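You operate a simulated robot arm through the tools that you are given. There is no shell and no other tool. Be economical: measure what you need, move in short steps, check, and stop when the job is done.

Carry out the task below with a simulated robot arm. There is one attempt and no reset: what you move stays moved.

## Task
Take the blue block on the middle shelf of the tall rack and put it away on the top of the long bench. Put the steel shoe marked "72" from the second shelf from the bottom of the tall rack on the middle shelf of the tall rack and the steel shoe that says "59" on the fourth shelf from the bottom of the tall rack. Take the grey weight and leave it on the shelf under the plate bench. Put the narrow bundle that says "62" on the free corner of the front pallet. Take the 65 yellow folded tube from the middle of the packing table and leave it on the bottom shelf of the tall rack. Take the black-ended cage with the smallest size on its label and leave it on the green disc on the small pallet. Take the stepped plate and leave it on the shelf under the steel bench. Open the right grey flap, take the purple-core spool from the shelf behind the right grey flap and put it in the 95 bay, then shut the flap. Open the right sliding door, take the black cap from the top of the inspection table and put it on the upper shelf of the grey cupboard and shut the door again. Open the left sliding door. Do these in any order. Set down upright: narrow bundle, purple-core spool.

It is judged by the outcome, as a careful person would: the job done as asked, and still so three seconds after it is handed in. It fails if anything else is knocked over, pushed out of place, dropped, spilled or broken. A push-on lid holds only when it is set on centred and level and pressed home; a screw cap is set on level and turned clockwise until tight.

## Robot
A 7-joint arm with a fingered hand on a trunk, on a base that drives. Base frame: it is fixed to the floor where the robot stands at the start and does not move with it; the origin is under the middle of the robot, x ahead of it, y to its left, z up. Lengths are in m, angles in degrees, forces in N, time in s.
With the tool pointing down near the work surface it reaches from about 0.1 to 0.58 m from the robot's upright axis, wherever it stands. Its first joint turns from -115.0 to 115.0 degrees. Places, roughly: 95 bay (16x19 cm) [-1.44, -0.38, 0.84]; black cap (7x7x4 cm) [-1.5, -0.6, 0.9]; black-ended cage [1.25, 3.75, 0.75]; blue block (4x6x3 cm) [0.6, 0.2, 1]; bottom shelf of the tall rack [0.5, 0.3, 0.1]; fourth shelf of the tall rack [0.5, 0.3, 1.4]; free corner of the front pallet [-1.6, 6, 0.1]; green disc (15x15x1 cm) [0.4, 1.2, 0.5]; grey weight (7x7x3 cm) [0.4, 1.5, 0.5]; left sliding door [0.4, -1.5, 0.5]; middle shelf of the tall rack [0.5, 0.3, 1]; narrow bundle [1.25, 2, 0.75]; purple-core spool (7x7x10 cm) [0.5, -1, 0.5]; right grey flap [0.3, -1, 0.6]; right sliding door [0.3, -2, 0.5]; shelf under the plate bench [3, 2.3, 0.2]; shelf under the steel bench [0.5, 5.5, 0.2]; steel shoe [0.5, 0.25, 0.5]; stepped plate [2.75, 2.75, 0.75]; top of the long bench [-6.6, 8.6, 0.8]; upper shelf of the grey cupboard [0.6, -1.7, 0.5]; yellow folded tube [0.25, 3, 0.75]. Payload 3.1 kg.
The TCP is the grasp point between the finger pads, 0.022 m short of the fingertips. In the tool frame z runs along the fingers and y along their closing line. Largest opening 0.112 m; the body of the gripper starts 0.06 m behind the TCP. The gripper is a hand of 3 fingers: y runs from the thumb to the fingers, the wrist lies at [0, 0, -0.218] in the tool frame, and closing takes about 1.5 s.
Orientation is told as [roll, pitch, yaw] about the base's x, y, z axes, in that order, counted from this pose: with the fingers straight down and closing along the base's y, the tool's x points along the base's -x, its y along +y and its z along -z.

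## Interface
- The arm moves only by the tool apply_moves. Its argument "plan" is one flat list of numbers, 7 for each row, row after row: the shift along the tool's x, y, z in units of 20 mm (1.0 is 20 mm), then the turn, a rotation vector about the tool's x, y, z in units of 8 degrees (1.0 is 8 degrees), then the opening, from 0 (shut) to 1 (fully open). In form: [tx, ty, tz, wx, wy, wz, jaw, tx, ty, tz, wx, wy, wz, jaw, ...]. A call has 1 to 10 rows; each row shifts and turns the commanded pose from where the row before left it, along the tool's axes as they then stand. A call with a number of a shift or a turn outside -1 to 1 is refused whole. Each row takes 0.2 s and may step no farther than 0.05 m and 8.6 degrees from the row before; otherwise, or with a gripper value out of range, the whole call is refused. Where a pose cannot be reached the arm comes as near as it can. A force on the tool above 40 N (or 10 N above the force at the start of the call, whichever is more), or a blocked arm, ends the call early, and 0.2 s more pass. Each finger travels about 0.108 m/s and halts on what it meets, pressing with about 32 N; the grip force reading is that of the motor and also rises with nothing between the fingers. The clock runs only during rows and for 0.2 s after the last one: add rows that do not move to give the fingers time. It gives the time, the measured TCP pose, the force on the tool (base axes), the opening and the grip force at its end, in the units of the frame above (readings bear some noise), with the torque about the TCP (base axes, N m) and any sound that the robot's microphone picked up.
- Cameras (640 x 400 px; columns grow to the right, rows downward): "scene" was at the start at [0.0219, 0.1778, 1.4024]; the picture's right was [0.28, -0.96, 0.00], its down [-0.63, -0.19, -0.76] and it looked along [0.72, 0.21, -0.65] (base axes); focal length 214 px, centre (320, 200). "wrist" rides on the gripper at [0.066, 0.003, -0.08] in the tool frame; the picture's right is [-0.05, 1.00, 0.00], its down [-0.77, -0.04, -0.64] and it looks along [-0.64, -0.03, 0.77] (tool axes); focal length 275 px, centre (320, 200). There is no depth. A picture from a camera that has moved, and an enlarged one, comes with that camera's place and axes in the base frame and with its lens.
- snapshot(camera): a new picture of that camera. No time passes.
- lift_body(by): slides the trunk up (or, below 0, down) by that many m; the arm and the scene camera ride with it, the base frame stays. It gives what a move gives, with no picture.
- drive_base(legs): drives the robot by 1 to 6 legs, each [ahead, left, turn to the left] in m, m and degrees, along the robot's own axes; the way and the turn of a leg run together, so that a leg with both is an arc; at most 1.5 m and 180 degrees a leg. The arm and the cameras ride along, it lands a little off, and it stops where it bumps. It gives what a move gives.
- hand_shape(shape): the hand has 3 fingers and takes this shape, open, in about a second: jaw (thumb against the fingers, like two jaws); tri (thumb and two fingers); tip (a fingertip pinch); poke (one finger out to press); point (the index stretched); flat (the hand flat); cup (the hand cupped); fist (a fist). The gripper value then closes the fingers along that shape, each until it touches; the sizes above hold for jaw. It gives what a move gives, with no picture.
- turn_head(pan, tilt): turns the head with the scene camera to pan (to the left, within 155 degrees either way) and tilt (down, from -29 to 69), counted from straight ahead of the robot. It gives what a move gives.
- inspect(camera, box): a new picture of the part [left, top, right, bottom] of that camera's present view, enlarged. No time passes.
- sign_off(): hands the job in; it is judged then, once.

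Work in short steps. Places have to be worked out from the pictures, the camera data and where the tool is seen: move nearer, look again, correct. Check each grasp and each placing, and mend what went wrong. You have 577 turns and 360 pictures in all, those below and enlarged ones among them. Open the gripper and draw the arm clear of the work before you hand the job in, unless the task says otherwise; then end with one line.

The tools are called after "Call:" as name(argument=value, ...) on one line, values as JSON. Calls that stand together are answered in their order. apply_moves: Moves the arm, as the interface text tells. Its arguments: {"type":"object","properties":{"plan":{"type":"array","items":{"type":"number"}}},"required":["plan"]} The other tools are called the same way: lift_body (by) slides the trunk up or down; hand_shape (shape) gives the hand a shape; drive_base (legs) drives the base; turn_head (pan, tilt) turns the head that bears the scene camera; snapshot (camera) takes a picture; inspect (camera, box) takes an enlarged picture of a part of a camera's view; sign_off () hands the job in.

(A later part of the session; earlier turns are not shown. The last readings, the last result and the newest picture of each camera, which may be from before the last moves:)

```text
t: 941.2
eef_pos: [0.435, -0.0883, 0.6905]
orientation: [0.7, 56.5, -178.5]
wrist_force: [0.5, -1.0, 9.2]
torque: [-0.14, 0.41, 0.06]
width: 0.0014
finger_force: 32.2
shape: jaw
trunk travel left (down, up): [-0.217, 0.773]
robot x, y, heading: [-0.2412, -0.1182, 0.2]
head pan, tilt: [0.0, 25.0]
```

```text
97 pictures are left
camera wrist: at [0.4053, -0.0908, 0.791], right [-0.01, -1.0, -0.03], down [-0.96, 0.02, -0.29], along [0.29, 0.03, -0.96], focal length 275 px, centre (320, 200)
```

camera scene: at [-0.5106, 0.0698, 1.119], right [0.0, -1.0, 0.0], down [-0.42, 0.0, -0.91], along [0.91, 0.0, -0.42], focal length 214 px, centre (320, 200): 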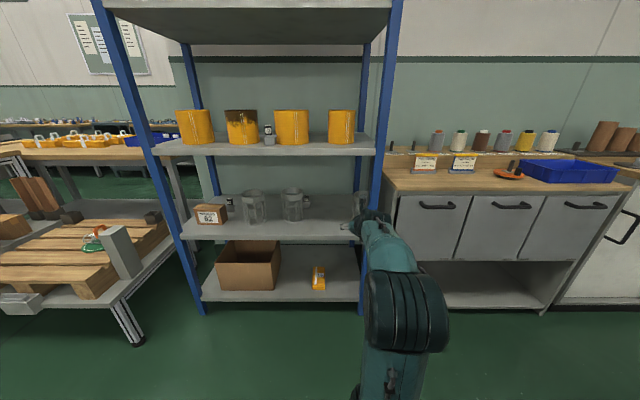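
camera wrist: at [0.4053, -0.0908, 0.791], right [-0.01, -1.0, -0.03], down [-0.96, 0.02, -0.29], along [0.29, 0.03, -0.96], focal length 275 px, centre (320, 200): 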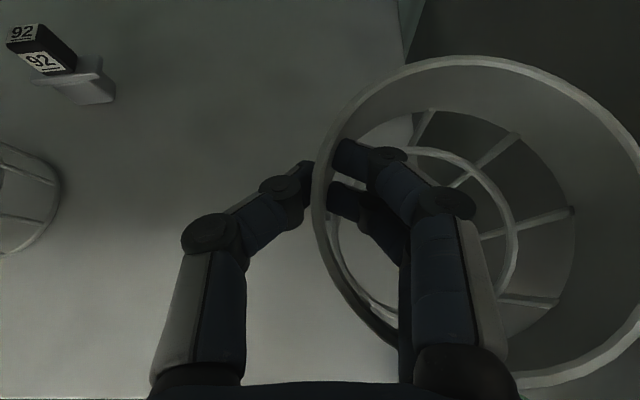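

The rim wall is pinched. I lift 1.5 cm and slide the base 14.5 cm to the left.

Call:
apply_moves(plan=[0.42, 0, -0.28, 0, 0, 0, 0, 0.25, 0, -0.17, 0, 0, 0, 0])

Call:
drive_base(legs=[[0, 0.145, 0]])

Call:
snapshot(camera="wrist")

```text
t: 941.8
eef_pos: [0.437, -0.0875, 0.7065]
orientation: [0.6, 56.2, -178.6]
wrist_force: [0.2, -0.1, -1.7]
torque: [0.13, 0.01, 0.02]
width: 0.0017
finger_force: 32.7
shape: jaw
trunk travel left (down, up): [-0.217, 0.773]
robot x, y, heading: [-0.2415, -0.1162, -0.0]
head pan, tilt: [0.0, 25.0]
```

```text
t: 943.1
eef_pos: [0.4349, 0.0593, 0.7041]
orientation: [0.6, 56.3, -178.6]
wrist_force: [-0.1, 0.0, -1.5]
torque: [0.09, 0.01, -0.04]
width: 0.0012
finger_force: 32.0
shape: jaw
trunk travel left (down, up): [-0.217, 0.773]
robot x, y, heading: [-0.2393, 0.0276, 0.4]
head pan, tilt: [0.0, 25.0]
```

```text
96 pictures are left
camera wrist: at [0.4055, 0.0563, 0.8061], right [-0.01, -1.0, -0.03], down [-0.96, 0.02, -0.29], along [0.29, 0.03, -0.96], focal length 275 px, centre (320, 200)
```

wrist: 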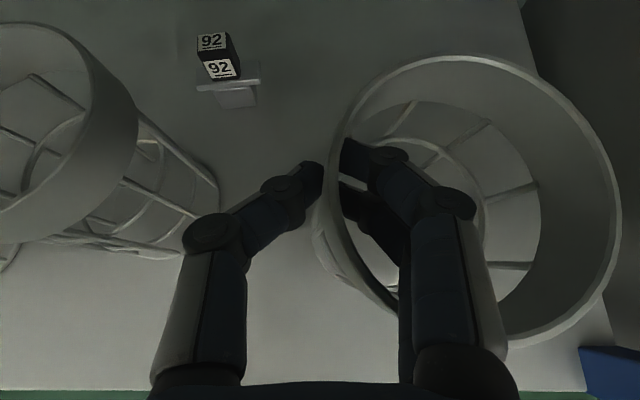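

Now I lower it onto the shelf and release.

Call:
apply_moves(plan=[-0.35, 0, 0.23, 0, 0, 0, 0, -0.35, 0, 0.23, 0, 0, 0, 0])

Call:
apply_moves(plan=[0, 0, 0, 0, 0, 0, 0.1, 0, 0, 0, 0, 0, 0, 0.2, 0, 0, 0, 0, 0, 0, 0.3, 0, 0, 0, 0, 0, 0, 0.4, 0.83, 0, -0.555, 0, 0, 0, 0.45, 0.83, 0, -0.555, 0, 0, 0, 0.45, 0.83, 0, -0.555, 0, 0, 0, 0.45])

Call:
snapshot(camera="wrist")

```text
t: 943.8
eef_pos: [0.4343, 0.0605, 0.696]
orientation: [1.0, 57.2, -178.2]
wrist_force: [4.2, 7.9, 26.3]
torque: [-0.4, 0.37, -0.01]
width: 0.0015
finger_force: 31.9
shape: jaw
trunk travel left (down, up): [-0.217, 0.773]
robot x, y, heading: [-0.2498, 0.0238, 0.4]
head pan, tilt: [0.0, 25.0]
```

```text
t: 945.4
eef_pos: [0.436, 0.0572, 0.7491]
orientation: [0.6, 56.3, -178.5]
wrist_force: [0.3, -0.8, -0.1]
torque: [0.01, 0.0, 0.01]
width: 0.0499
finger_force: 0.1
shape: jaw
trunk travel left (down, up): [-0.217, 0.773]
robot x, y, heading: [-0.2458, 0.0262, 0.3]
head pan, tilt: [0.0, 25.0]
```

```text
95 pictures are left
camera wrist: at [0.4055, 0.0553, 0.8496], right [-0.01, -1.0, -0.03], down [-0.96, 0.02, -0.29], along [0.29, 0.03, -0.96], focal length 275 px, centre (320, 200)
```

wrist: 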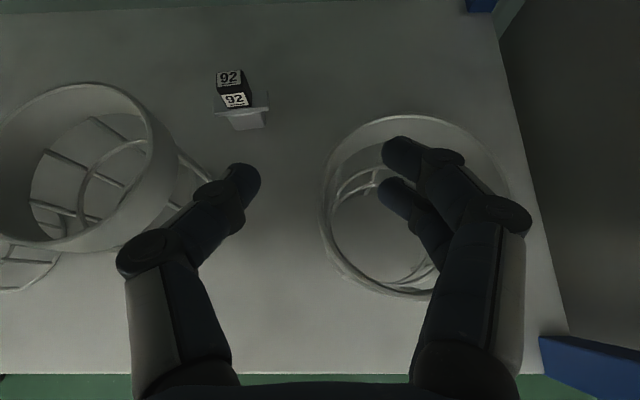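

Cage 3 stands at (0.445, 0.007), right where it belongs. Cage 2 is ~3 cm too deep; I'll pull it back the same way.

Call:
drive_base(legs=[[0.035, 0.2, 0]])

Call:
snapshot(camera="wrist")

```text
t: 947.0
eef_pos: [0.4683, 0.2595, 0.7477]
orientation: [0.5, 56.2, -178.3]
wrist_force: [0.3, -0.7, 0.2]
torque: [0.01, -0.02, 0.02]
width: 0.0496
finger_force: 0.0
shape: jaw
trunk travel left (down, up): [-0.217, 0.773]
robot x, y, heading: [-0.2075, 0.226, 0.5]
head pan, tilt: [0.0, 25.0]
```

```text
94 pictures are left
camera wrist: at [0.4394, 0.2576, 0.8494], right [-0.01, -1.0, -0.03], down [-0.96, 0.02, -0.29], along [0.29, 0.03, -0.96], focal length 275 px, centre (320, 200)
```

wrist: 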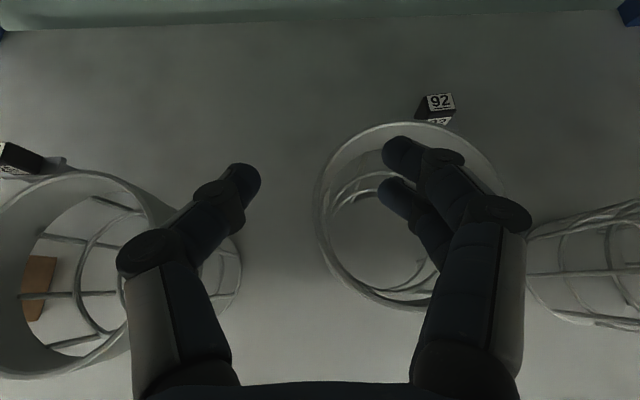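

Call:
apply_moves(plan=[-0.83, -0.1, 0.555, 0, 0, 0, 0.45, -0.83, -0.1, 0.555, 0, 0, 0, 0.45, -0.66, 0, 0.44, 0, 0, 0, 0.45, 0, 0, 0, 0, 0, 0, 0.3, 0, 0, 0, 0, 0, 0, 0.2, 0, 0, 0, 0, 0, 0, 0.1, 0, 0, 0, 0, 0, 0, 0, 0, 0, 0, 0, 0, 0, 0])

Call:
apply_moves(plan=[0.42, 0, -0.28, 0, 0, 0, 0, 0.25, 0, -0.17, 0, 0, 0, 0])

Call:
drive_base(legs=[[-0.03, 0, 0]])

Call:
apply_moves(plan=[-0.35, 0, 0.23, 0, 0, 0, 0, -0.35, 0, 0.23, 0, 0, 0, 0])

Call:
apply_moves(plan=[0, 0, 0, 0, 0, 0, 0.1, 0, 0, 0, 0, 0, 0, 0.2, 0, 0, 0, 0, 0, 0, 0.3, 0, 0, 0, 0, 0, 0, 0.4, 0.83, 0, -0.555, 0, 0, 0, 0.45, 0.83, 0, -0.555, 0, 0, 0, 0.45, 0.83, 0, -0.555, 0, 0, 0, 0.45])

Call:
snapshot(camera="wrist")

```text
t: 948.8
eef_pos: [0.4697, 0.2645, 0.6955]
orientation: [0.5, 56.5, -178.4]
wrist_force: [-0.4, -0.5, 7.3]
torque: [-0.12, 0.27, 0.03]
width: 0.0035
finger_force: 31.9
shape: jaw
trunk travel left (down, up): [-0.217, 0.773]
robot x, y, heading: [-0.2058, 0.2301, 0.5]
head pan, tilt: [0.0, 25.0]
```

```text
t: 949.4
eef_pos: [0.4691, 0.2632, 0.7093]
orientation: [0.7, 56.2, -178.5]
wrist_force: [0.7, 0.3, -2.5]
torque: [0.09, 0.03, -0.01]
width: 0.0029
finger_force: 31.9
shape: jaw
trunk travel left (down, up): [-0.217, 0.773]
robot x, y, heading: [-0.2116, 0.2266, 0.8]
head pan, tilt: [0.0, 25.0]
```

```text
t: 950.2
eef_pos: [0.44, 0.2638, 0.7096]
orientation: [0.5, 56.2, -178.4]
wrist_force: [0.3, 0.7, -1.7]
torque: [0.09, 0.08, -0.02]
width: 0.003
finger_force: 32.0
shape: jaw
trunk travel left (down, up): [-0.217, 0.773]
robot x, y, heading: [-0.2389, 0.2291, 0.7]
head pan, tilt: [0.0, 25.0]
```

```text
t: 950.8
eef_pos: [0.4381, 0.2658, 0.697]
orientation: [0.9, 56.9, -178.2]
wrist_force: [1.3, 3.9, 17.9]
torque: [-0.36, 0.41, -0.04]
width: 0.0027
finger_force: 32.3
shape: jaw
trunk travel left (down, up): [-0.217, 0.773]
robot x, y, heading: [-0.2414, 0.2289, 0.2]
head pan, tilt: [0.0, 25.0]
```

```text
t: 952.4
eef_pos: [0.4384, 0.2646, 0.7538]
orientation: [0.7, 56.3, -178.5]
wrist_force: [0.4, 0.1, -0.1]
torque: [0.02, 0.0, -0.02]
width: 0.0495
finger_force: 0.0
shape: jaw
trunk travel left (down, up): [-0.217, 0.773]
robot x, y, heading: [-0.2365, 0.2278, 0.7]
head pan, tilt: [0.0, 25.0]
```

```text
93 pictures are left
camera wrist: at [0.4082, 0.2619, 0.8532], right [-0.01, -1.0, -0.03], down [-0.96, 0.02, -0.29], along [0.29, 0.03, -0.96], focal length 275 px, centre (320, 200)
```

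wrist: 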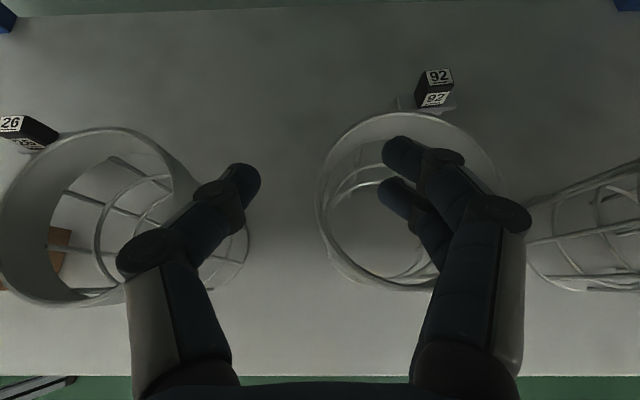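

All three cages are aligned again. I back out and go to the flap cupboard to study it.

Call:
drive_base(legs=[[-0.3, 0, -0.5], [0, -1.2, 0]])

Call:
turn_head(pan=0, tilt=35)

Call:
snapshot(camera="scene")

```text
t: 960.2
eef_pos: [0.1241, -0.9828, 0.7533]
orientation: [0.6, 56.3, 179.9]
wrist_force: [-0.5, -0.3, 0.8]
torque: [0.01, 0.0, -0.01]
width: 0.05
finger_force: 0.1
shape: jaw
trunk travel left (down, up): [-0.217, 0.773]
robot x, y, heading: [-0.5514, -0.999, -1.2]
head pan, tilt: [0.0, 25.0]
```

```text
t: 961.0
eef_pos: [0.1247, -0.9803, 0.7535]
orientation: [0.5, 56.3, 179.7]
wrist_force: [0.1, 0.0, 0.8]
torque: [0.01, -0.03, 0.0]
width: 0.0498
finger_force: 0.1
shape: jaw
trunk travel left (down, up): [-0.217, 0.773]
robot x, y, heading: [-0.5513, -0.9973, -1.5]
head pan, tilt: [0.0, 35.0]
```

```text
92 pictures are left
camera scene: at [-0.5206, -0.8441, 1.1033], right [-0.02, -1.0, 0.0], down [-0.57, 0.01, -0.82], along [0.82, -0.02, -0.57], focal length 214 px, centre (320, 200)
```

scene: 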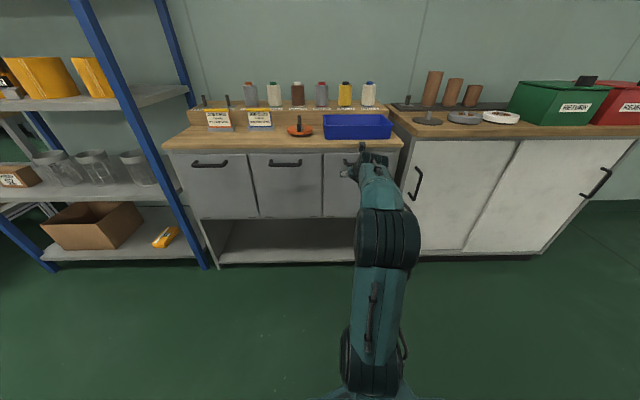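

Call:
inspect(camera="scene", box=[170, 130, 420, 270])

```text
2.56 times, centred on (295, 200) of scene
camera zoom: at [-0.5206, -0.8441, 1.1033], right [-0.02, -1.0, 0.0], down [-0.57, 0.01, -0.82], along [0.82, -0.02, -0.57], focal length 549 px, centre (384, 200)
```

zoom: 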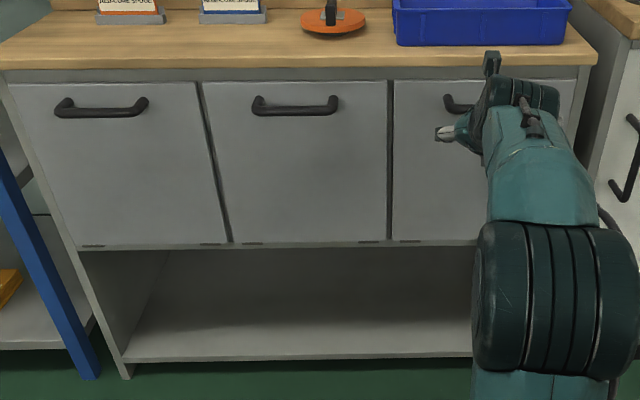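

The flaps hinge at the bottom and fold down. I set the hand vertical, closing along x (one side behind the bar), and retract to a comfortable reach.

Call:
apply_moves(plan=[-0.55, 0, -0.83, 0, -1, 0, 0.5, -0.66, 0, -0.75, 0, -1, 0, 0.5, -0.76, 0, -0.65, 0, -1, 0, 0.5, -0.84, 0, -0.53, 0, -1, 0, 0.5, -0.91, 0, -0.4, 0, -1, 0, 0.5, -0.96, 0, -0.28, 0, -1, 0, 0.5, -0.98, 0, -0.14, 0, -1, 0, 0.5, -0.8, 0, 0, 0, 0, -1, 0.5, 0, 0, 0, 0, 0, -1, 0.5, 0, 0, 0, 0, 0, -1, 0.5])

Call:
apply_moves(plan=[0, 0, 0, 0, 0, -1, 0.5, 0, 0, 0, 0, 0, -1, 0.5, 0, 0, 0, 0, 0, -1, 0.5, 0, 0, 0, 0, 0, -1, 0.5, 0, 0, 0, 0, 0, -1, 0.5, 0, 0, 0, 0, 0, -1, 0.5, 0, 0, 0, 0, 0, -1, 0.5, 0, 0, 0, 0, 0, -1, 0.5, 0, 0, 0, 0, 0, -0.2, 0.5])

Call:
snapshot(camera="scene")

```text
t: 963.2
eef_pos: [-0.0505, -0.9853, 0.7511]
orientation: [0.6, 0.1, -156.6]
wrist_force: [-0.8, -0.4, 0.2]
torque: [-0.01, 0.02, -0.02]
width: 0.0553
finger_force: 0.1
shape: jaw
out of reach, approached as far as the arm can: row 7
trunk travel left (down, up): [-0.217, 0.773]
robot x, y, heading: [-0.5521, -0.9965, -1.3]
head pan, tilt: [0.0, 35.0]
```

```text
t: 965.2
eef_pos: [-0.0505, -0.9861, 0.7512]
orientation: [0.3, -0.4, -91.0]
wrist_force: [0.4, -0.3, -1.0]
torque: [-0.03, 0.01, -0.01]
width: 0.0553
finger_force: 0.1
shape: jaw
trunk travel left (down, up): [-0.217, 0.773]
robot x, y, heading: [-0.5548, -0.9949, -1.2]
head pan, tilt: [0.0, 35.0]
```

```text
90 pictures are left
camera scene: at [-0.5206, -0.8441, 1.1032], right [-0.02, -1.0, 0.0], down [-0.57, 0.01, -0.82], along [0.82, -0.02, -0.57], focal length 214 px, centre (320, 200)
```

scene: 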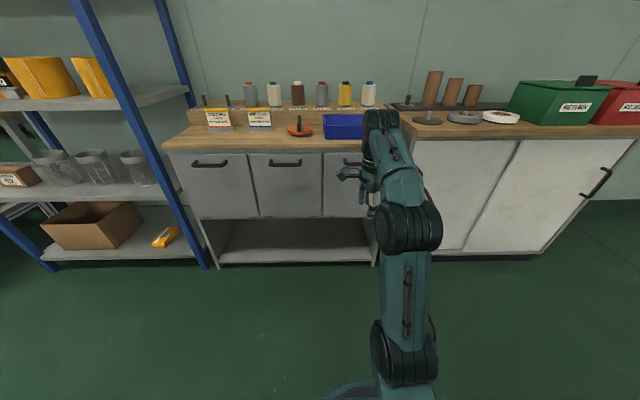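

I raise 0.1, align to the right flap's handle (y≈-1.025), and approach to look down at it with the wrist camera.

Call:
lift_body(by=0.1)

Call:
drive_base(legs=[[0, -0.03, 1.2], [0.25, 0, 0]])

Call:
snapshot(camera="wrist")

```text
t: 966.5
eef_pos: [-0.0512, -0.9867, 0.8508]
orientation: [0.3, -0.4, -91.2]
wrist_force: [1.0, 0.1, -0.2]
torque: [0.01, 0.0, 0.0]
width: 0.0552
finger_force: 0.0
shape: jaw
trunk travel left (down, up): [-0.317, 0.673]
robot x, y, heading: [-0.5519, -0.9964, -1.2]
head pan, tilt: [0.0, 35.0]
```

```text
t: 968.7
eef_pos: [0.1985, -1.0024, 0.8518]
orientation: [0.3, -0.5, -89.7]
wrist_force: [-0.3, -1.1, 0.7]
torque: [0.0, -0.01, 0.01]
width: 0.0553
finger_force: 0.1
shape: jaw
trunk travel left (down, up): [-0.317, 0.673]
robot x, y, heading: [-0.3046, -1.0248, 0.3]
head pan, tilt: [0.0, 35.0]
```

```text
89 pictures are left
camera wrist: at [0.2011, -0.9363, 0.9323], right [1.0, -0.04, 0.01], down [-0.04, -0.77, 0.64], along [-0.02, -0.64, -0.77], focal length 275 px, centre (320, 200)
```

wrist: 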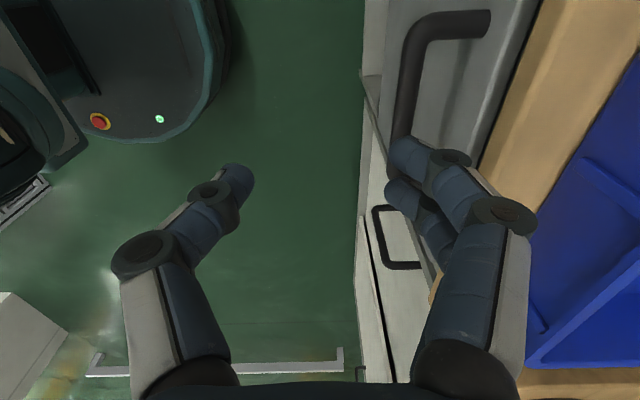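

The bar is at (0.26, -0.96…-1.09, 0.735) with a ~4 cm gap to the flap, but the counter edge would foul a vertical hand. I'll use a horizontal hand with fingers over and thumb under the bar: back off and tilt 72°.

Call:
drive_base(legs=[[-0.15, 0, 0]])

Call:
apply_moves(plan=[0, 0, 0, -1, 0, 0, 0.5, 0, 0.2, 0, -1, 0, 0, 0.5, 0, 0.3, 0.1, -1, 0, 0, 0.5, 0, 0.3, 0.1, -1, 0, 0, 0.5, 0, 0.3, 0.2, -1, 0, 0, 0.5, 0, 0.3, 0.3, -1, 0, 0, 0.5, 0, 0.2, 0.3, -1, 0, 0, 0.5, 0, 0.2, 0.3, -1, 0, 0, 0.5, 0, 0.1, 0.3, -1, 0, 0, 0.5])

Call:
snapshot(camera="wrist")

Call:
snapshot(camera="scene")

```text
t: 970.1
eef_pos: [0.0483, -1.0031, 0.8514]
orientation: [0.5, -0.4, -89.7]
wrist_force: [0.2, -0.1, 0.1]
torque: [0.0, 0.02, 0.0]
width: 0.0552
finger_force: 0.0
shape: jaw
trunk travel left (down, up): [-0.317, 0.673]
robot x, y, heading: [-0.4497, -1.0265, 0.3]
head pan, tilt: [0.0, 35.0]
```

```text
t: 972.1
eef_pos: [0.1019, -1.0025, 0.8501]
orientation: [72.2, -0.4, -89.5]
wrist_force: [0.0, 0.3, 0.1]
torque: [-0.02, -0.02, 0.01]
width: 0.0557
finger_force: 0.1
shape: jaw
trunk travel left (down, up): [-0.317, 0.673]
robot x, y, heading: [-0.4501, -1.0297, 0.4]
head pan, tilt: [0.0, 35.0]
```

```text
88 pictures are left
camera wrist: at [0.0252, -0.9363, 0.8773], right [0.31, -0.04, 0.95], down [-0.61, -0.78, 0.16], along [0.73, -0.63, -0.26], focal length 275 px, centre (320, 200)
```

wrist: 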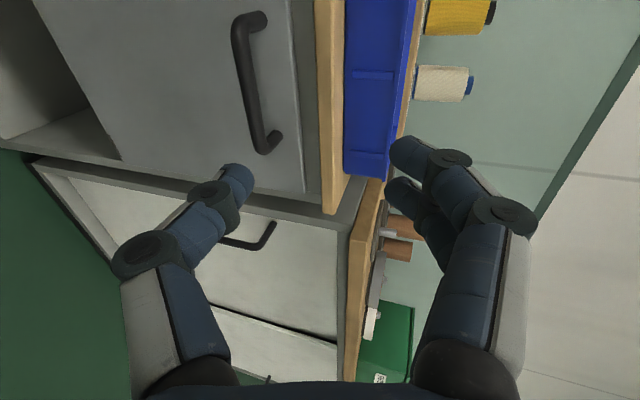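

```text
87 pictures are left
camera scene: at [-0.4245, -0.8735, 1.2032], right [0.0, -1.0, 0.0], down [-0.57, 0.0, -0.82], along [0.82, 0.0, -0.57], focal length 214 px, centre (320, 200)
```

scene: 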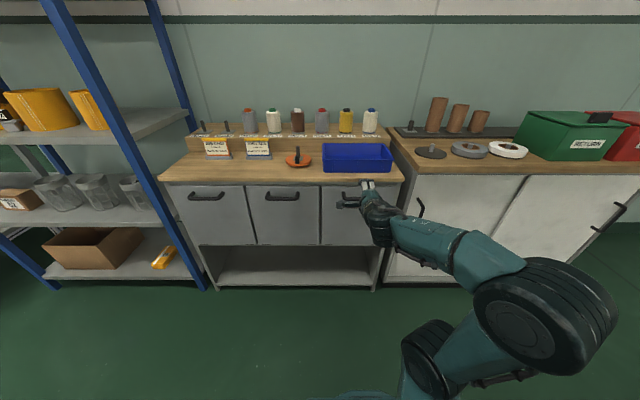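

Handle centre confirmed at (0.26, -1.012, 0.735). I lower to that height and drive forward to straddle the bar.

Call:
lift_body(by=-0.113)

Call:
drive_base(legs=[[0.1, -0.008, 0]])

Call:
snapshot(camera="wrist")

```text
t: 973.5
eef_pos: [0.1022, -1.0023, 0.7383]
orientation: [72.3, -0.4, -89.6]
wrist_force: [0.2, -0.3, 0.6]
torque: [-0.04, 0.01, 0.0]
width: 0.0553
finger_force: 0.1
shape: jaw
trunk travel left (down, up): [-0.204, 0.786]
robot x, y, heading: [-0.4569, -1.0283, 0.4]
head pan, tilt: [0.0, 35.0]
```

```text
t: 974.7
eef_pos: [0.203, -1.01, 0.7376]
orientation: [72.4, -0.5, -89.6]
wrist_force: [-1.0, -0.1, -0.3]
torque: [0.02, -0.01, 0.0]
width: 0.0557
finger_force: 0.0
shape: jaw
trunk travel left (down, up): [-0.204, 0.786]
robot x, y, heading: [-0.3543, -1.0355, 0.2]
head pan, tilt: [0.0, 35.0]
```

```text
86 pictures are left
camera wrist: at [0.1257, -0.9442, 0.765], right [0.3, -0.04, 0.95], down [-0.61, -0.77, 0.16], along [0.73, -0.63, -0.26], focal length 275 px, centre (320, 200)
```

wrist: 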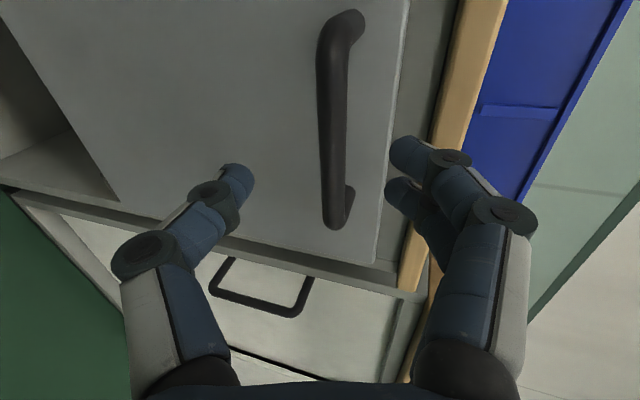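

Bar is between thumb and fingers. I advance 4.5 cm and close.

Call:
apply_moves(plan=[0, 0.25, 0.97, 0, 0, 0, 0.5, 0, 0.2, 0.97, 0, 0, 0, 0.5, 0, 0.05, 0.25, 0, 0, 0, 0.5, 0, 0, 0, 0, 0, 0, 0.35, 0, 0, 0, 0, 0, 0, 0.2, 0, 0, 0, 0, 0, 0, 0.1, 0, 0, 0, 0, 0, 0, 0, 0, 0, 0, 0, 0, 0, 0])

Call:
snapshot(camera="wrist")

```text
t: 976.5
eef_pos: [0.2463, -1.0103, 0.7338]
orientation: [72.4, -0.4, -89.6]
wrist_force: [-6.0, -0.8, -1.9]
torque: [-0.02, 0.07, -0.01]
width: 0.0078
finger_force: 32.3
shape: jaw
trunk travel left (down, up): [-0.204, 0.786]
robot x, y, heading: [-0.3518, -1.04, 0.0]
head pan, tilt: [0.0, 35.0]
```

```text
85 pictures are left
camera wrist: at [0.1703, -0.9442, 0.7621], right [0.3, -0.04, 0.95], down [-0.61, -0.77, 0.16], along [0.73, -0.63, -0.26], focal length 275 px, centre (320, 200)
```

wrist: 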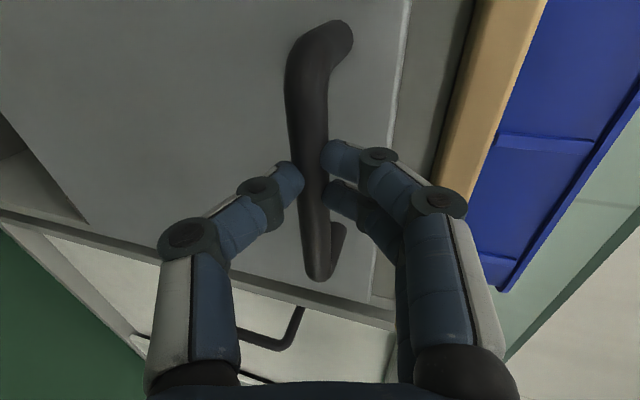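

Bar gripped. I pull along the hinge arc, first 10°, checking the force.

Call:
apply_moves(plan=[0, -0.48, -0.75, 0, 0, 0, 0, 0, -0.48, -0.75, 0, 0, 0, 0, 0, -0.48, -0.75, 0, 0, 0, 0])

Call:
apply_moves(plan=[0, -0.6, -0.655, 0, 0, 0, 0, 0, -0.6, -0.655, 0, 0, 0, 0, 0, -0.6, -0.655, 0, 0, 0, 0])

Call:
apply_moves(plan=[0, -0.71, -0.545, 0, 0, 0, 0, 0, -0.71, -0.545, 0, 0, 0, 0, 0, -0.71, -0.545, 0, 0, 0, 0])

Call:
snapshot(camera="wrist")

Call:
snapshot(camera="scene")

```text
t: 977.3
eef_pos: [0.1947, -1.0111, 0.7206]
orientation: [72.5, -0.3, -89.7]
wrist_force: [-0.3, 0.1, 0.1]
torque: [0.01, 0.04, 0.02]
width: 0.0002
finger_force: 31.8
shape: jaw
trunk travel left (down, up): [-0.204, 0.786]
robot x, y, heading: [-0.3541, -1.0309, 0.4]
head pan, tilt: [0.0, 35.0]
```

```text
t: 978.1
eef_pos: [0.1465, -1.0123, 0.6973]
orientation: [72.3, -0.4, -89.7]
wrist_force: [0.8, -0.3, 1.5]
torque: [0.02, -0.02, 0.0]
width: 0.0
finger_force: 32.0
shape: jaw
trunk travel left (down, up): [-0.204, 0.786]
robot x, y, heading: [-0.3561, -1.0296, 0.2]
head pan, tilt: [0.0, 35.0]
```

```text
t: 978.9
eef_pos: [0.1032, -1.0124, 0.6661]
orientation: [72.4, -0.3, -89.7]
wrist_force: [0.0, 0.1, 0.6]
torque: [0.0, -0.04, -0.03]
width: 0.0
finger_force: 31.8
shape: jaw
trunk travel left (down, up): [-0.204, 0.786]
robot x, y, heading: [-0.3539, -1.0375, -0.1]
head pan, tilt: [0.0, 35.0]
```

```text
84 pictures are left
camera wrist: at [0.0263, -0.9458, 0.6931], right [0.3, -0.04, 0.95], down [-0.61, -0.77, 0.16], along [0.73, -0.63, -0.26], focal length 275 px, centre (320, 200)
```

wrist: 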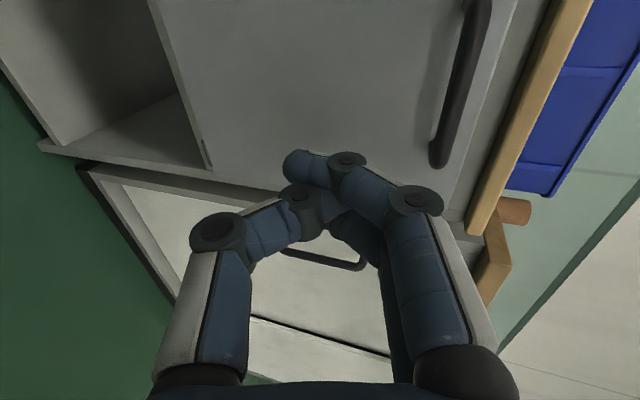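

```text
83 pictures are left
camera scene: at [-0.3243, -0.881, 1.0902], right [0.0, -1.0, 0.0], down [-0.57, 0.0, -0.82], along [0.82, 0.0, -0.57], focal length 214 px, centre (320, 200)
```

scene: 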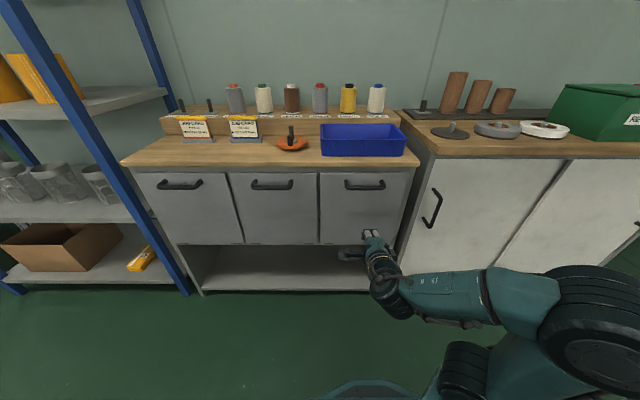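

The fingertips slipped off the bar; the flap is still shut. I go back and grip deeper, with the tips hooked behind the bar.

Call:
apply_moves(plan=[0, 0.95, -0.31, 0, 0, 0, 0.2, 0, 0.95, -0.31, 0, 0, 0, 0.4, 0, 0.95, -0.31, 0, 0, 0, 0.5, 0, 0.47, -0.15, 0, 0, 0, 0.5, 0, 0.31, 0.95, 0, 0, 0, 0.5, 0, 0.31, 0.95, 0, 0, 0, 0.5, 0, 0.31, 0.95, 0, 0, 0, 0.5, 0, 0.31, 0.95, 0, 0, 0, 0.5, 0, 0.31, 0.95, 0, 0, 0, 0.5, 0, 0.31, 0.95, 0, 0, 0, 0.5])

Call:
snapshot(camera="wrist")

```text
t: 981.1
eef_pos: [0.2215, -1.0121, 0.7374]
orientation: [72.4, -0.3, -89.6]
wrist_force: [0.2, 0.2, 0.6]
torque: [0.04, 0.02, 0.01]
width: 0.0555
finger_force: 0.0
shape: jaw
trunk travel left (down, up): [-0.204, 0.786]
robot x, y, heading: [-0.3533, -1.0355, 0.4]
head pan, tilt: [0.0, 35.0]
```

```text
82 pictures are left
camera wrist: at [0.1453, -0.9452, 0.7653], right [0.3, -0.04, 0.95], down [-0.61, -0.77, 0.16], along [0.73, -0.63, -0.26], focal length 275 px, centre (320, 200)
```

wrist: 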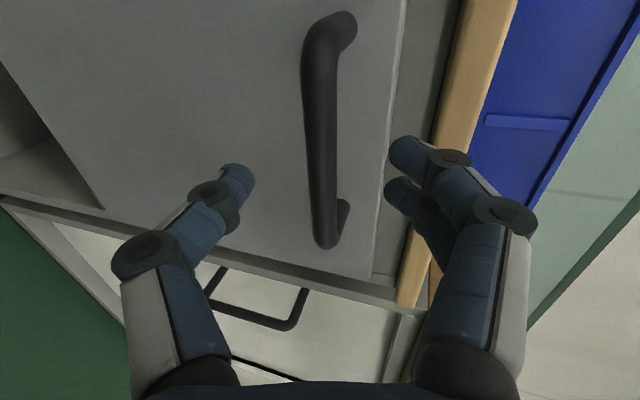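

Call:
apply_moves(plan=[0, 0.28, 0.95, 0, 0, 0, 0.5, 0, 0.28, 0.95, 0, 0, 0, 0.5, 0, 0.05, 0.2, 0, 0, 0, 0.5, 0, 0, 0, 0, 0, 0, 0.35, 0, 0, 0, 0, 0, 0, 0.2, 0, 0, 0, 0, 0, 0, 0.1, 0, 0, 0, 0, 0, 0, 0, 0, 0, 0, 0, 0, 0, 0])

Call:
apply_moves(plan=[0, -0.48, -0.75, 0, 0, 0, 0, 0, -0.48, -0.75, 0, 0, 0, 0, 0, -0.48, -0.75, 0, 0, 0, 0])

Call:
snapshot(camera="wrist")

```text
t: 982.9
eef_pos: [0.2673, -1.0116, 0.7331]
orientation: [71.9, -0.4, -89.6]
wrist_force: [6.6, 0.3, -14.3]
torque: [-0.02, -0.11, 0.01]
width: 0.0015
finger_force: 32.4
shape: jaw
trunk travel left (down, up): [-0.204, 0.786]
robot x, y, heading: [-0.3524, -1.0342, 0.2]
head pan, tilt: [0.0, 35.0]
```

```text
t: 983.7
eef_pos: [0.2161, -1.0106, 0.7199]
orientation: [72.0, -0.4, -89.4]
wrist_force: [6.8, 4.5, -22.2]
torque: [0.04, -0.14, 0.0]
width: 0.001
finger_force: 31.6
shape: jaw
trunk travel left (down, up): [-0.204, 0.786]
robot x, y, heading: [-0.3531, -1.0313, 0.3]
head pan, tilt: [0.0, 35.0]
```

```text
81 pictures are left
camera wrist: at [0.1399, -0.9444, 0.7479], right [0.31, -0.04, 0.95], down [-0.61, -0.78, 0.17], along [0.73, -0.63, -0.26], focal length 275 px, centre (320, 200)
```

wrist: 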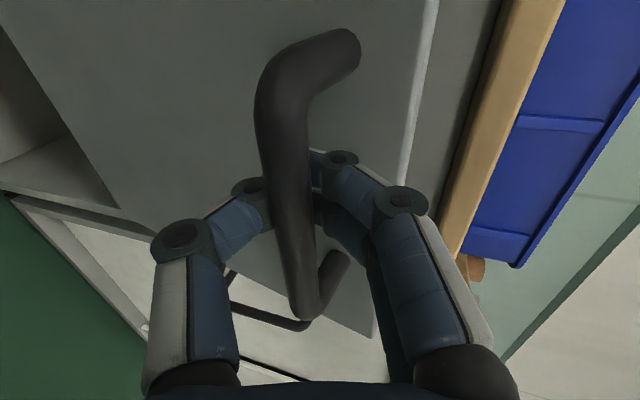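

The flap is opening. I continue along the arc.

Call:
apply_moves(plan=[0, -0.75, -0.6, 0, 0, 0, 0, 0, -0.65, -0.65, 0, 0, 0, 0, 0, -0.6, -0.655, 0, 0, 0, 0])

Call:
apply_moves(plan=[0, -0.71, -0.545, 0, 0, 0, 0, 0, -0.71, -0.545, 0, 0, 0, 0, 0, -0.71, -0.545, 0, 0, 0, 0])

Call:
snapshot(camera="scene")

```text
t: 984.5
eef_pos: [0.167, -1.0115, 0.695]
orientation: [72.2, -0.4, -89.8]
wrist_force: [6.6, 3.7, -11.7]
torque: [0.05, -0.11, -0.01]
width: 0.0001
finger_force: 31.9
shape: jaw
trunk travel left (down, up): [-0.204, 0.786]
robot x, y, heading: [-0.3539, -1.038, -0.1]
head pan, tilt: [0.0, 35.0]
```

```text
t: 985.3
eef_pos: [0.1234, -1.0108, 0.6634]
orientation: [72.0, -0.5, -89.7]
wrist_force: [10.8, 3.1, -16.8]
torque: [0.05, -0.25, -0.01]
width: 0.0
finger_force: 31.7
shape: jaw
trunk travel left (down, up): [-0.204, 0.786]
robot x, y, heading: [-0.3532, -1.0372, 0.2]
head pan, tilt: [0.0, 35.0]
```

```text
80 pictures are left
camera scene: at [-0.3213, -0.8806, 1.0899], right [0.0, -1.0, 0.0], down [-0.58, 0.0, -0.82], along [0.82, 0.0, -0.58], focal length 214 px, centre (320, 200)
```

scene: 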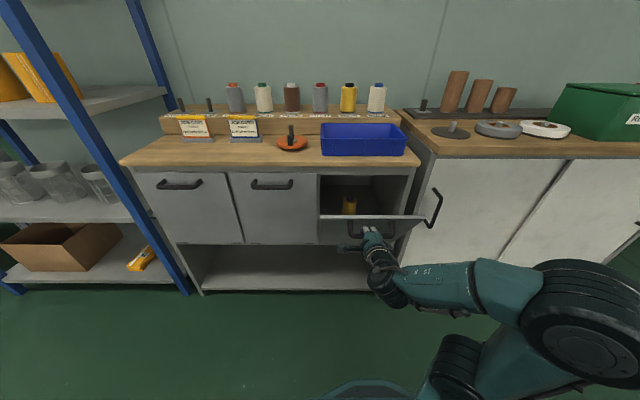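

The spool is visible inside. I continue opening to fully down.

Call:
apply_moves(plan=[0, -0.78, -0.41, 0, 0, 0, 0, 0, -0.78, -0.41, 0, 0, 0, 0, 0, -0.78, -0.41, 0, 0, 0, 0, 0, -0.87, -0.19, 0, 0, 0, 0, 0, -0.87, -0.19, 0, 0, 0, 0, 0, -0.87, -0.19, 0, 0, 0, 0])

Call:
apply_moves(plan=[0, -0.87, -0.19, 0, 0, 0, 0, 0, -0.87, -0.19, 0, 0, 0, 0, 0, -0.87, -0.19, 0, 0, 0, 0, 0, -0.88, 0.11, 0, 0, 0, 0, 0, -0.88, 0.11, 0, 0, 0, 0, 0, -0.88, 0.11, 0, 0, 0, 0])

Call:
snapshot(camera="scene")

```text
t: 986.7
eef_pos: [0.0575, -1.0111, 0.5829]
orientation: [72.3, -0.4, -89.6]
wrist_force: [9.1, 3.5, -8.3]
torque: [0.04, -0.18, -0.01]
width: 0.0001
finger_force: 32.3
shape: jaw
trunk travel left (down, up): [-0.204, 0.786]
robot x, y, heading: [-0.3517, -1.038, -0.1]
head pan, tilt: [0.0, 35.0]
```

```text
t: 988.1
eef_pos: [0.0697, -0.9983, 0.5178]
orientation: [72.2, -0.6, -89.7]
wrist_force: [-2.2, 0.3, -2.5]
torque: [0.03, -0.05, 0.04]
width: 0.0001
finger_force: 31.9
shape: jaw
out of reach, approached as far as the arm can: row 1, 2, 3, 4, 5, 6
trunk travel left (down, up): [-0.204, 0.786]
robot x, y, heading: [-0.3543, -1.0353, 0.2]
head pan, tilt: [0.0, 35.0]
```

```text
79 pictures are left
camera scene: at [-0.3244, -0.881, 1.0902], right [0.0, -1.0, 0.0], down [-0.57, 0.0, -0.82], along [0.82, 0.0, -0.57], focal length 214 px, centre (320, 200)
```

scene: 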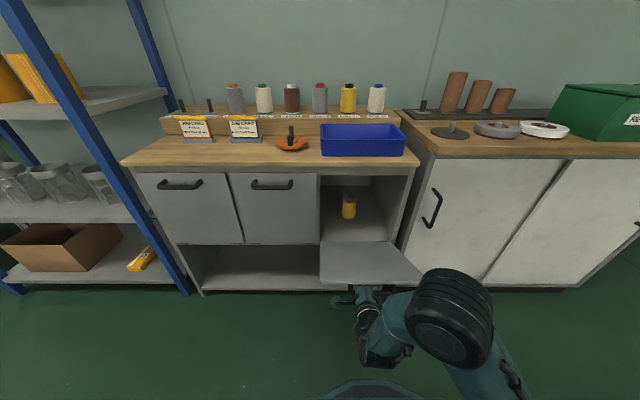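

The flap is nearly horizontal. I open the fingers and back the base away to disengage.

Call:
apply_moves(plan=[0, 0, 0, 0, 0, 0, 0.2, 0, 0, 0, 0, 0, 0, 0.4, 0, 0, 0, 0, 0, 0, 0.6, 0, 0, 0, 0, 0, 0, 0.8])

Call:
drive_base(legs=[[-0.15, 0, 0]])

Call:
snapshot(camera="scene")

```text
t: 989.1
eef_pos: [0.0705, -0.9985, 0.5172]
orientation: [72.0, -0.6, -89.6]
wrist_force: [-4.0, 0.3, -4.7]
torque: [0.01, 0.7, 0.01]
width: 0.0805
finger_force: 0.2
shape: jaw
trunk travel left (down, up): [-0.204, 0.786]
robot x, y, heading: [-0.3536, -1.0354, 0.1]
head pan, tilt: [0.0, 35.0]
```

```text
t: 990.5
eef_pos: [-0.0794, -0.9972, 0.5186]
orientation: [72.2, -0.4, -89.5]
wrist_force: [-0.2, -0.4, 0.5]
torque: [-0.02, 0.01, 0.02]
width: 0.0894
finger_force: 0.1
shape: jaw
trunk travel left (down, up): [-0.204, 0.786]
robot x, y, heading: [-0.5068, -1.0332, 0.3]
head pan, tilt: [0.0, 35.0]
```

```text
78 pictures are left
camera scene: at [-0.4738, -0.8816, 1.0902], right [0.0, -1.0, 0.0], down [-0.57, 0.0, -0.82], along [0.82, 0.0, -0.57], focal length 214 px, centre (320, 200)
```

scene: 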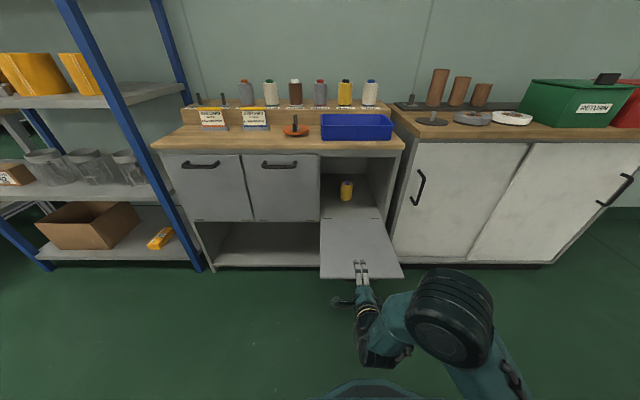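

The flap lies open. The spool stands at about (0.497, -1.021, 0.43–0.53). I back off, rotate the hand so it closes along y, and set the height.

Call:
drive_base(legs=[[-0.08, 0, 0]])

Call:
apply_moves(plan=[0, 0, 0, 0, 0, 1, 0.8, 0, 0, 0, 0, 0, 1, 0.8, 0, 0, 0, 0, 0, 1, 0.8, 0, 0, 0, 0, 0, 1, 0.8, 0, 0, 0, 0, 0, 1, 0.8, 0, 0, 0, 0, 0, 1, 0.8, 0, 0, 0, 0, 0, 1, 0.8, 0, 0, 0, 0, 0, 1, 0.8, 0, 0, 0, 0, 0, 1, 0.8, 0, 0, 0, 0, 0, 1, 0.8])

Call:
apply_moves(plan=[0, 0, 0, 0, 0, 1, 0.9, 0, 0, 0, 0, 0, 0.25, 0.9, 0.95, 0, -0.31, 0, 0, 0, 0.9, 0.95, 0, -0.31, 0, 0, 0, 0.9, 0.95, 0, -0.31, 0, 0, 0, 0.9, 0.95, 0, -0.31, 0, 0, 0, 0.9, 0.3, 0, 0.95, 0, 0, 0, 0.9, 0.3, 0, 0.95, 0, 0, 0, 0.9, 0.3, 0, 0.95, 0, 0, 0, 0.9])

Call:
snapshot(camera="wrist")

```text
t: 991.5
eef_pos: [-0.1613, -0.9991, 0.5176]
orientation: [72.1, -0.5, -89.8]
wrist_force: [-0.3, 0.2, -0.6]
torque: [-0.02, 0.03, -0.03]
width: 0.0894
finger_force: 0.0
shape: jaw
trunk travel left (down, up): [-0.204, 0.786]
robot x, y, heading: [-0.5822, -1.0332, 0.5]
head pan, tilt: [0.0, 35.0]
```

```text
t: 993.7
eef_pos: [-0.1285, -1.0311, 0.6707]
orientation: [61.0, 43.7, -112.9]
wrist_force: [-1.1, -0.4, 0.3]
torque: [-0.01, -0.01, -0.04]
width: 0.0893
finger_force: 0.0
shape: jaw
out of reach, approached as far as the arm can: row 1, 2, 3, 4, 5, 6, 7, 8, 9, 10
trunk travel left (down, up): [-0.204, 0.786]
robot x, y, heading: [-0.5834, -1.0383, 0.3]
head pan, tilt: [0.0, 35.0]
```

```text
t: 995.7
eef_pos: [-0.0719, -0.9693, 0.7182]
orientation: [57.8, 46.3, -117.5]
wrist_force: [0.0, -0.3, 0.1]
torque: [0.01, -0.01, 0.01]
width: 0.1006
finger_force: 0.0
shape: jaw
out of reach, approached as far as the arm can: row 1, 2
trunk travel left (down, up): [-0.204, 0.786]
robot x, y, heading: [-0.5814, -1.0384, 0.2]
head pan, tilt: [0.0, 35.0]
```

```text
77 pictures are left
camera wrist: at [-0.1253, -0.9271, 0.7981], right [0.18, -0.82, 0.55], down [-0.84, -0.41, -0.34], along [0.51, -0.4, -0.76], focal length 275 px, centre (320, 200)
```

wrist: 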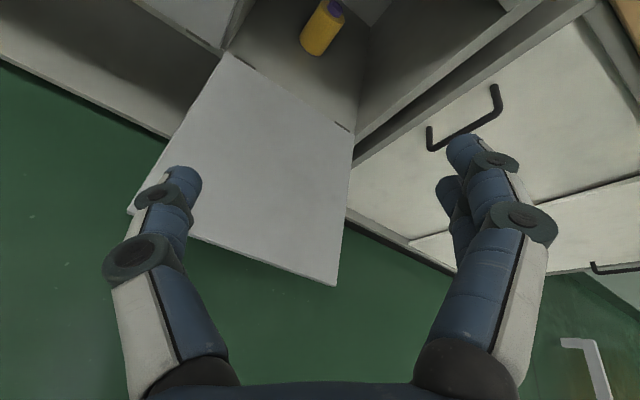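

The wrist turn was only partly reachable this close. I extend forward while finishing the last 35° of rotation.

Call:
apply_moves(plan=[0.32, 0.18, 0.93, 0, 0, 0, 0.9, 0.32, 0.18, 0.93, 0, 0, 0, 0.9, 0.32, 0.18, 0.93, 0, 0, 0.9, 0.9, 0.35, 0.1, 0.93, 0, 0, 0.9, 0.9, 0.35, 0.1, 0.93, 0, 0, 0.9, 0.9, 0.36, 0, 0.93, 0, 0, 0.9, 0.9, 0, 0, 0, 0, 0, 0.76, 0.9])

Call:
snapshot(camera="wrist")

```text
t: 997.3
eef_pos: [0.0482, -0.9662, 0.716]
orientation: [9.7, 68.1, -172.5]
wrist_force: [-1.1, 0.2, 0.5]
torque: [0.0, 0.02, -0.02]
width: 0.1004
finger_force: 0.1
shape: jaw
trunk travel left (down, up): [-0.204, 0.786]
robot x, y, heading: [-0.5829, -1.0369, 0.4]
head pan, tilt: [0.0, 35.0]
```

```text
76 pictures are left
camera wrist: at [-0.003, -0.9623, 0.8076], right [-0.04, -1.0, 0.02], down [-0.88, 0.03, -0.48], along [0.48, -0.04, -0.88], focal length 275 px, centre (320, 200)
```

wrist: 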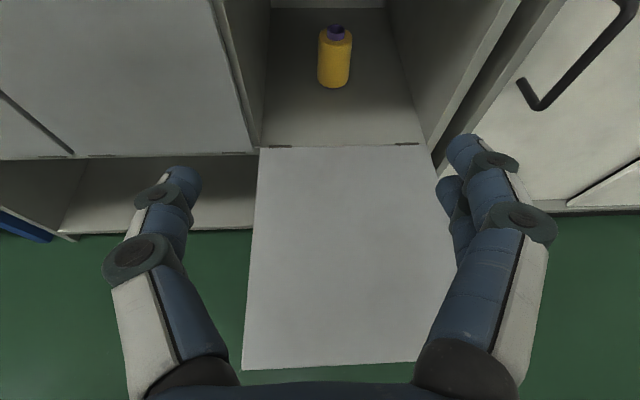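

Hand straight now; spool at about (0.487, -1.018). I lower, align, and drive forward above the open flap, then extend.

Call:
lift_body(by=-0.19)

Call:
drive_base(legs=[[0, -0.053, -0.4], [0.3, 0, 0]])

Call:
snapshot(camera="wrist")

Call:
snapshot(camera="scene")

```text
t: 999.4
eef_pos: [0.047, -0.967, 0.5255]
orientation: [10.0, 67.9, -172.3]
wrist_force: [-0.2, 0.8, 0.4]
torque: [-0.05, 0.02, 0.01]
width: 0.1007
finger_force: 0.1
shape: jaw
trunk travel left (down, up): [-0.014, 0.976]
robot x, y, heading: [-0.5835, -1.035, 0.2]
head pan, tilt: [0.0, 35.0]
```

```text
t: 1002.0
eef_pos: [0.3505, -1.0259, 0.5257]
orientation: [10.1, 68.0, -172.7]
wrist_force: [0.2, 0.1, -0.5]
torque: [0.01, -0.02, 0.01]
width: 0.1002
finger_force: 0.1
shape: jaw
trunk travel left (down, up): [-0.014, 0.976]
robot x, y, heading: [-0.2794, -1.0864, -0.4]
head pan, tilt: [0.0, 35.0]
```

```text
75 pictures are left
camera wrist: at [0.2997, -1.021, 0.6176], right [-0.05, -1.0, 0.02], down [-0.87, 0.04, -0.48], along [0.48, -0.04, -0.88], focal length 275 px, centre (320, 200)
```

wrist: 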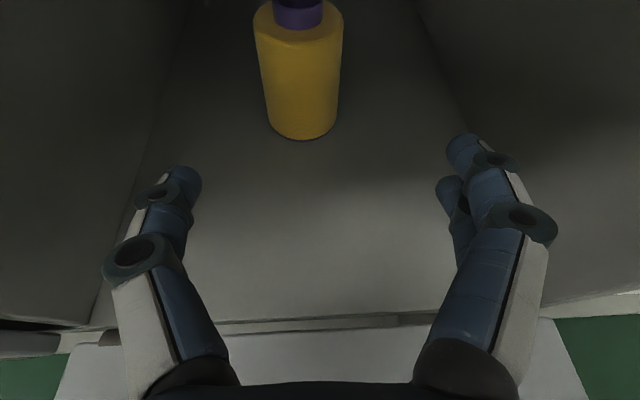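

```text
74 pictures are left
camera scene: at [-0.251, -0.9363, 0.9002], right [0.0, -1.0, 0.0], down [-0.57, 0.0, -0.82], along [0.82, 0.0, -0.57], focal length 214 px, centre (320, 200)
```

scene: 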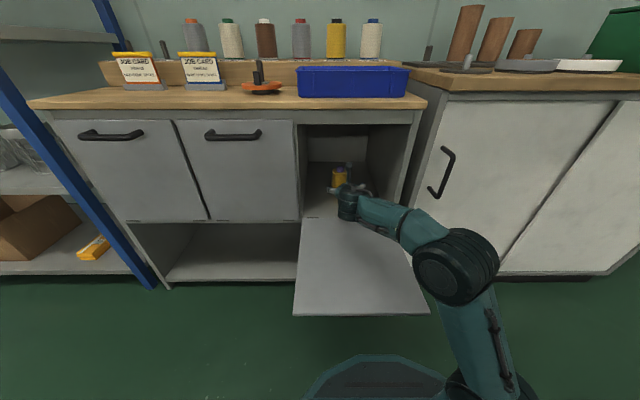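

Spool is slightly left; I shift 1.2 cm, lower 3 cm and extend 12 cm around it.

Call:
apply_moves(plan=[-0.35, -0.3, 0.14, 0, 0, 0, 0.9, -0.35, -0.3, 0.14, 0, 0, 0, 0.9, 0.37, 0, 0.92, 0, 0, 0, 0.9, 0.37, 0, 0.92, 0, 0, 0, 0.9, 0.37, 0, 0.92, 0, 0, 0, 0.9, 0.37, 0, 0.92, 0, 0, 0, 0.9])

Call:
snapshot(camera="wrist")

```text
t: 1003.4
eef_pos: [0.431, -1.0179, 0.5116]
orientation: [9.9, 68.1, -172.8]
wrist_force: [-0.7, -0.8, 0.2]
torque: [-0.02, 0.01, 0.02]
width: 0.1004
finger_force: 0.1
shape: jaw
trunk travel left (down, up): [-0.014, 0.976]
robot x, y, heading: [-0.278, -1.0895, -0.2]
head pan, tilt: [0.0, 35.0]
```

```text
73 pictures are left
camera wrist: at [0.3803, -1.013, 0.6035], right [-0.05, -1.0, 0.02], down [-0.87, 0.04, -0.48], along [0.48, -0.04, -0.88], focal length 275 px, centre (320, 200)
```

wrist: 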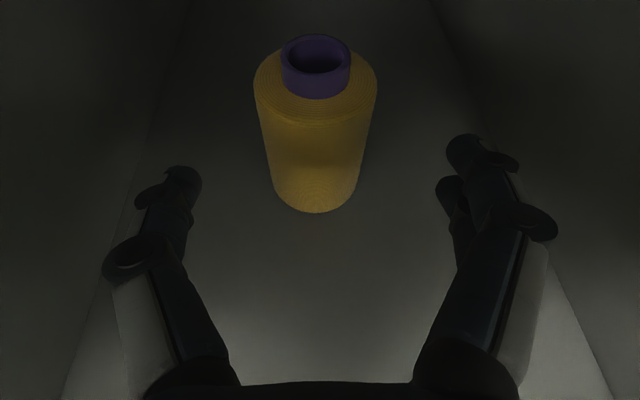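

Call:
apply_moves(plan=[0.1, -0.05, 0.95, 0, 0, 0, 0.9, 0.1, 0, 0.95, 0, 0, 0, 0.9, 0, 0, 0.6, 0, 0, 0, 0.9])

Call:
apply_moves(plan=[0, 0, 0, 0, 0, 0, 0.75, 0, 0, 0, 0, 0, 0, 0.6, 0, 0, 0, 0, 0, 0, 0.5, 0, 0, 0, 0, 0, 0, 0.4, 0, 0, 0, 0, 0, 0, 0.3, 0, 0, 0, 0, 0, 0, 0.3])

Call:
snapshot(camera="wrist")

```text
t: 1004.2
eef_pos: [0.4772, -1.0199, 0.4945]
orientation: [10.2, 68.0, -172.6]
wrist_force: [0.7, 0.5, 0.3]
torque: [-0.03, 0.01, 0.0]
width: 0.1005
finger_force: 0.0
shape: jaw
trunk travel left (down, up): [-0.014, 0.976]
robot x, y, heading: [-0.2782, -1.0899, -0.3]
head pan, tilt: [0.0, 35.0]
```

```text
t: 1005.6
eef_pos: [0.4777, -1.0192, 0.4951]
orientation: [10.0, 68.0, -172.7]
wrist_force: [-1.5, 0.6, 0.7]
torque: [0.05, 0.01, 0.02]
width: 0.0539
finger_force: 32.6
shape: jaw
trunk travel left (down, up): [-0.014, 0.976]
robot x, y, heading: [-0.2797, -1.0886, -0.3]
head pan, tilt: [0.0, 35.0]
```

```text
72 pictures are left
camera wrist: at [0.4282, -1.0142, 0.5871], right [-0.05, -1.0, 0.02], down [-0.87, 0.04, -0.48], along [0.48, -0.04, -0.88], focal length 275 px, centre (320, 200)
```

wrist: 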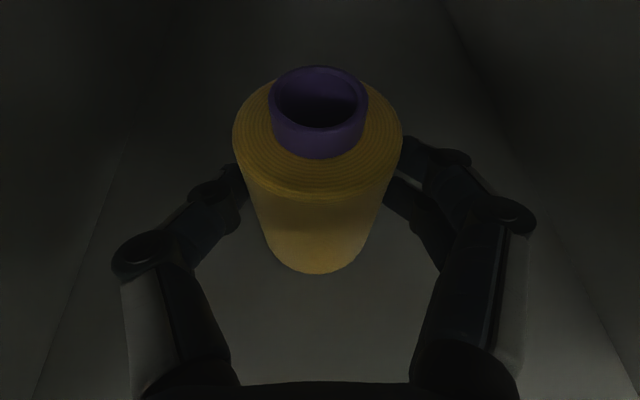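

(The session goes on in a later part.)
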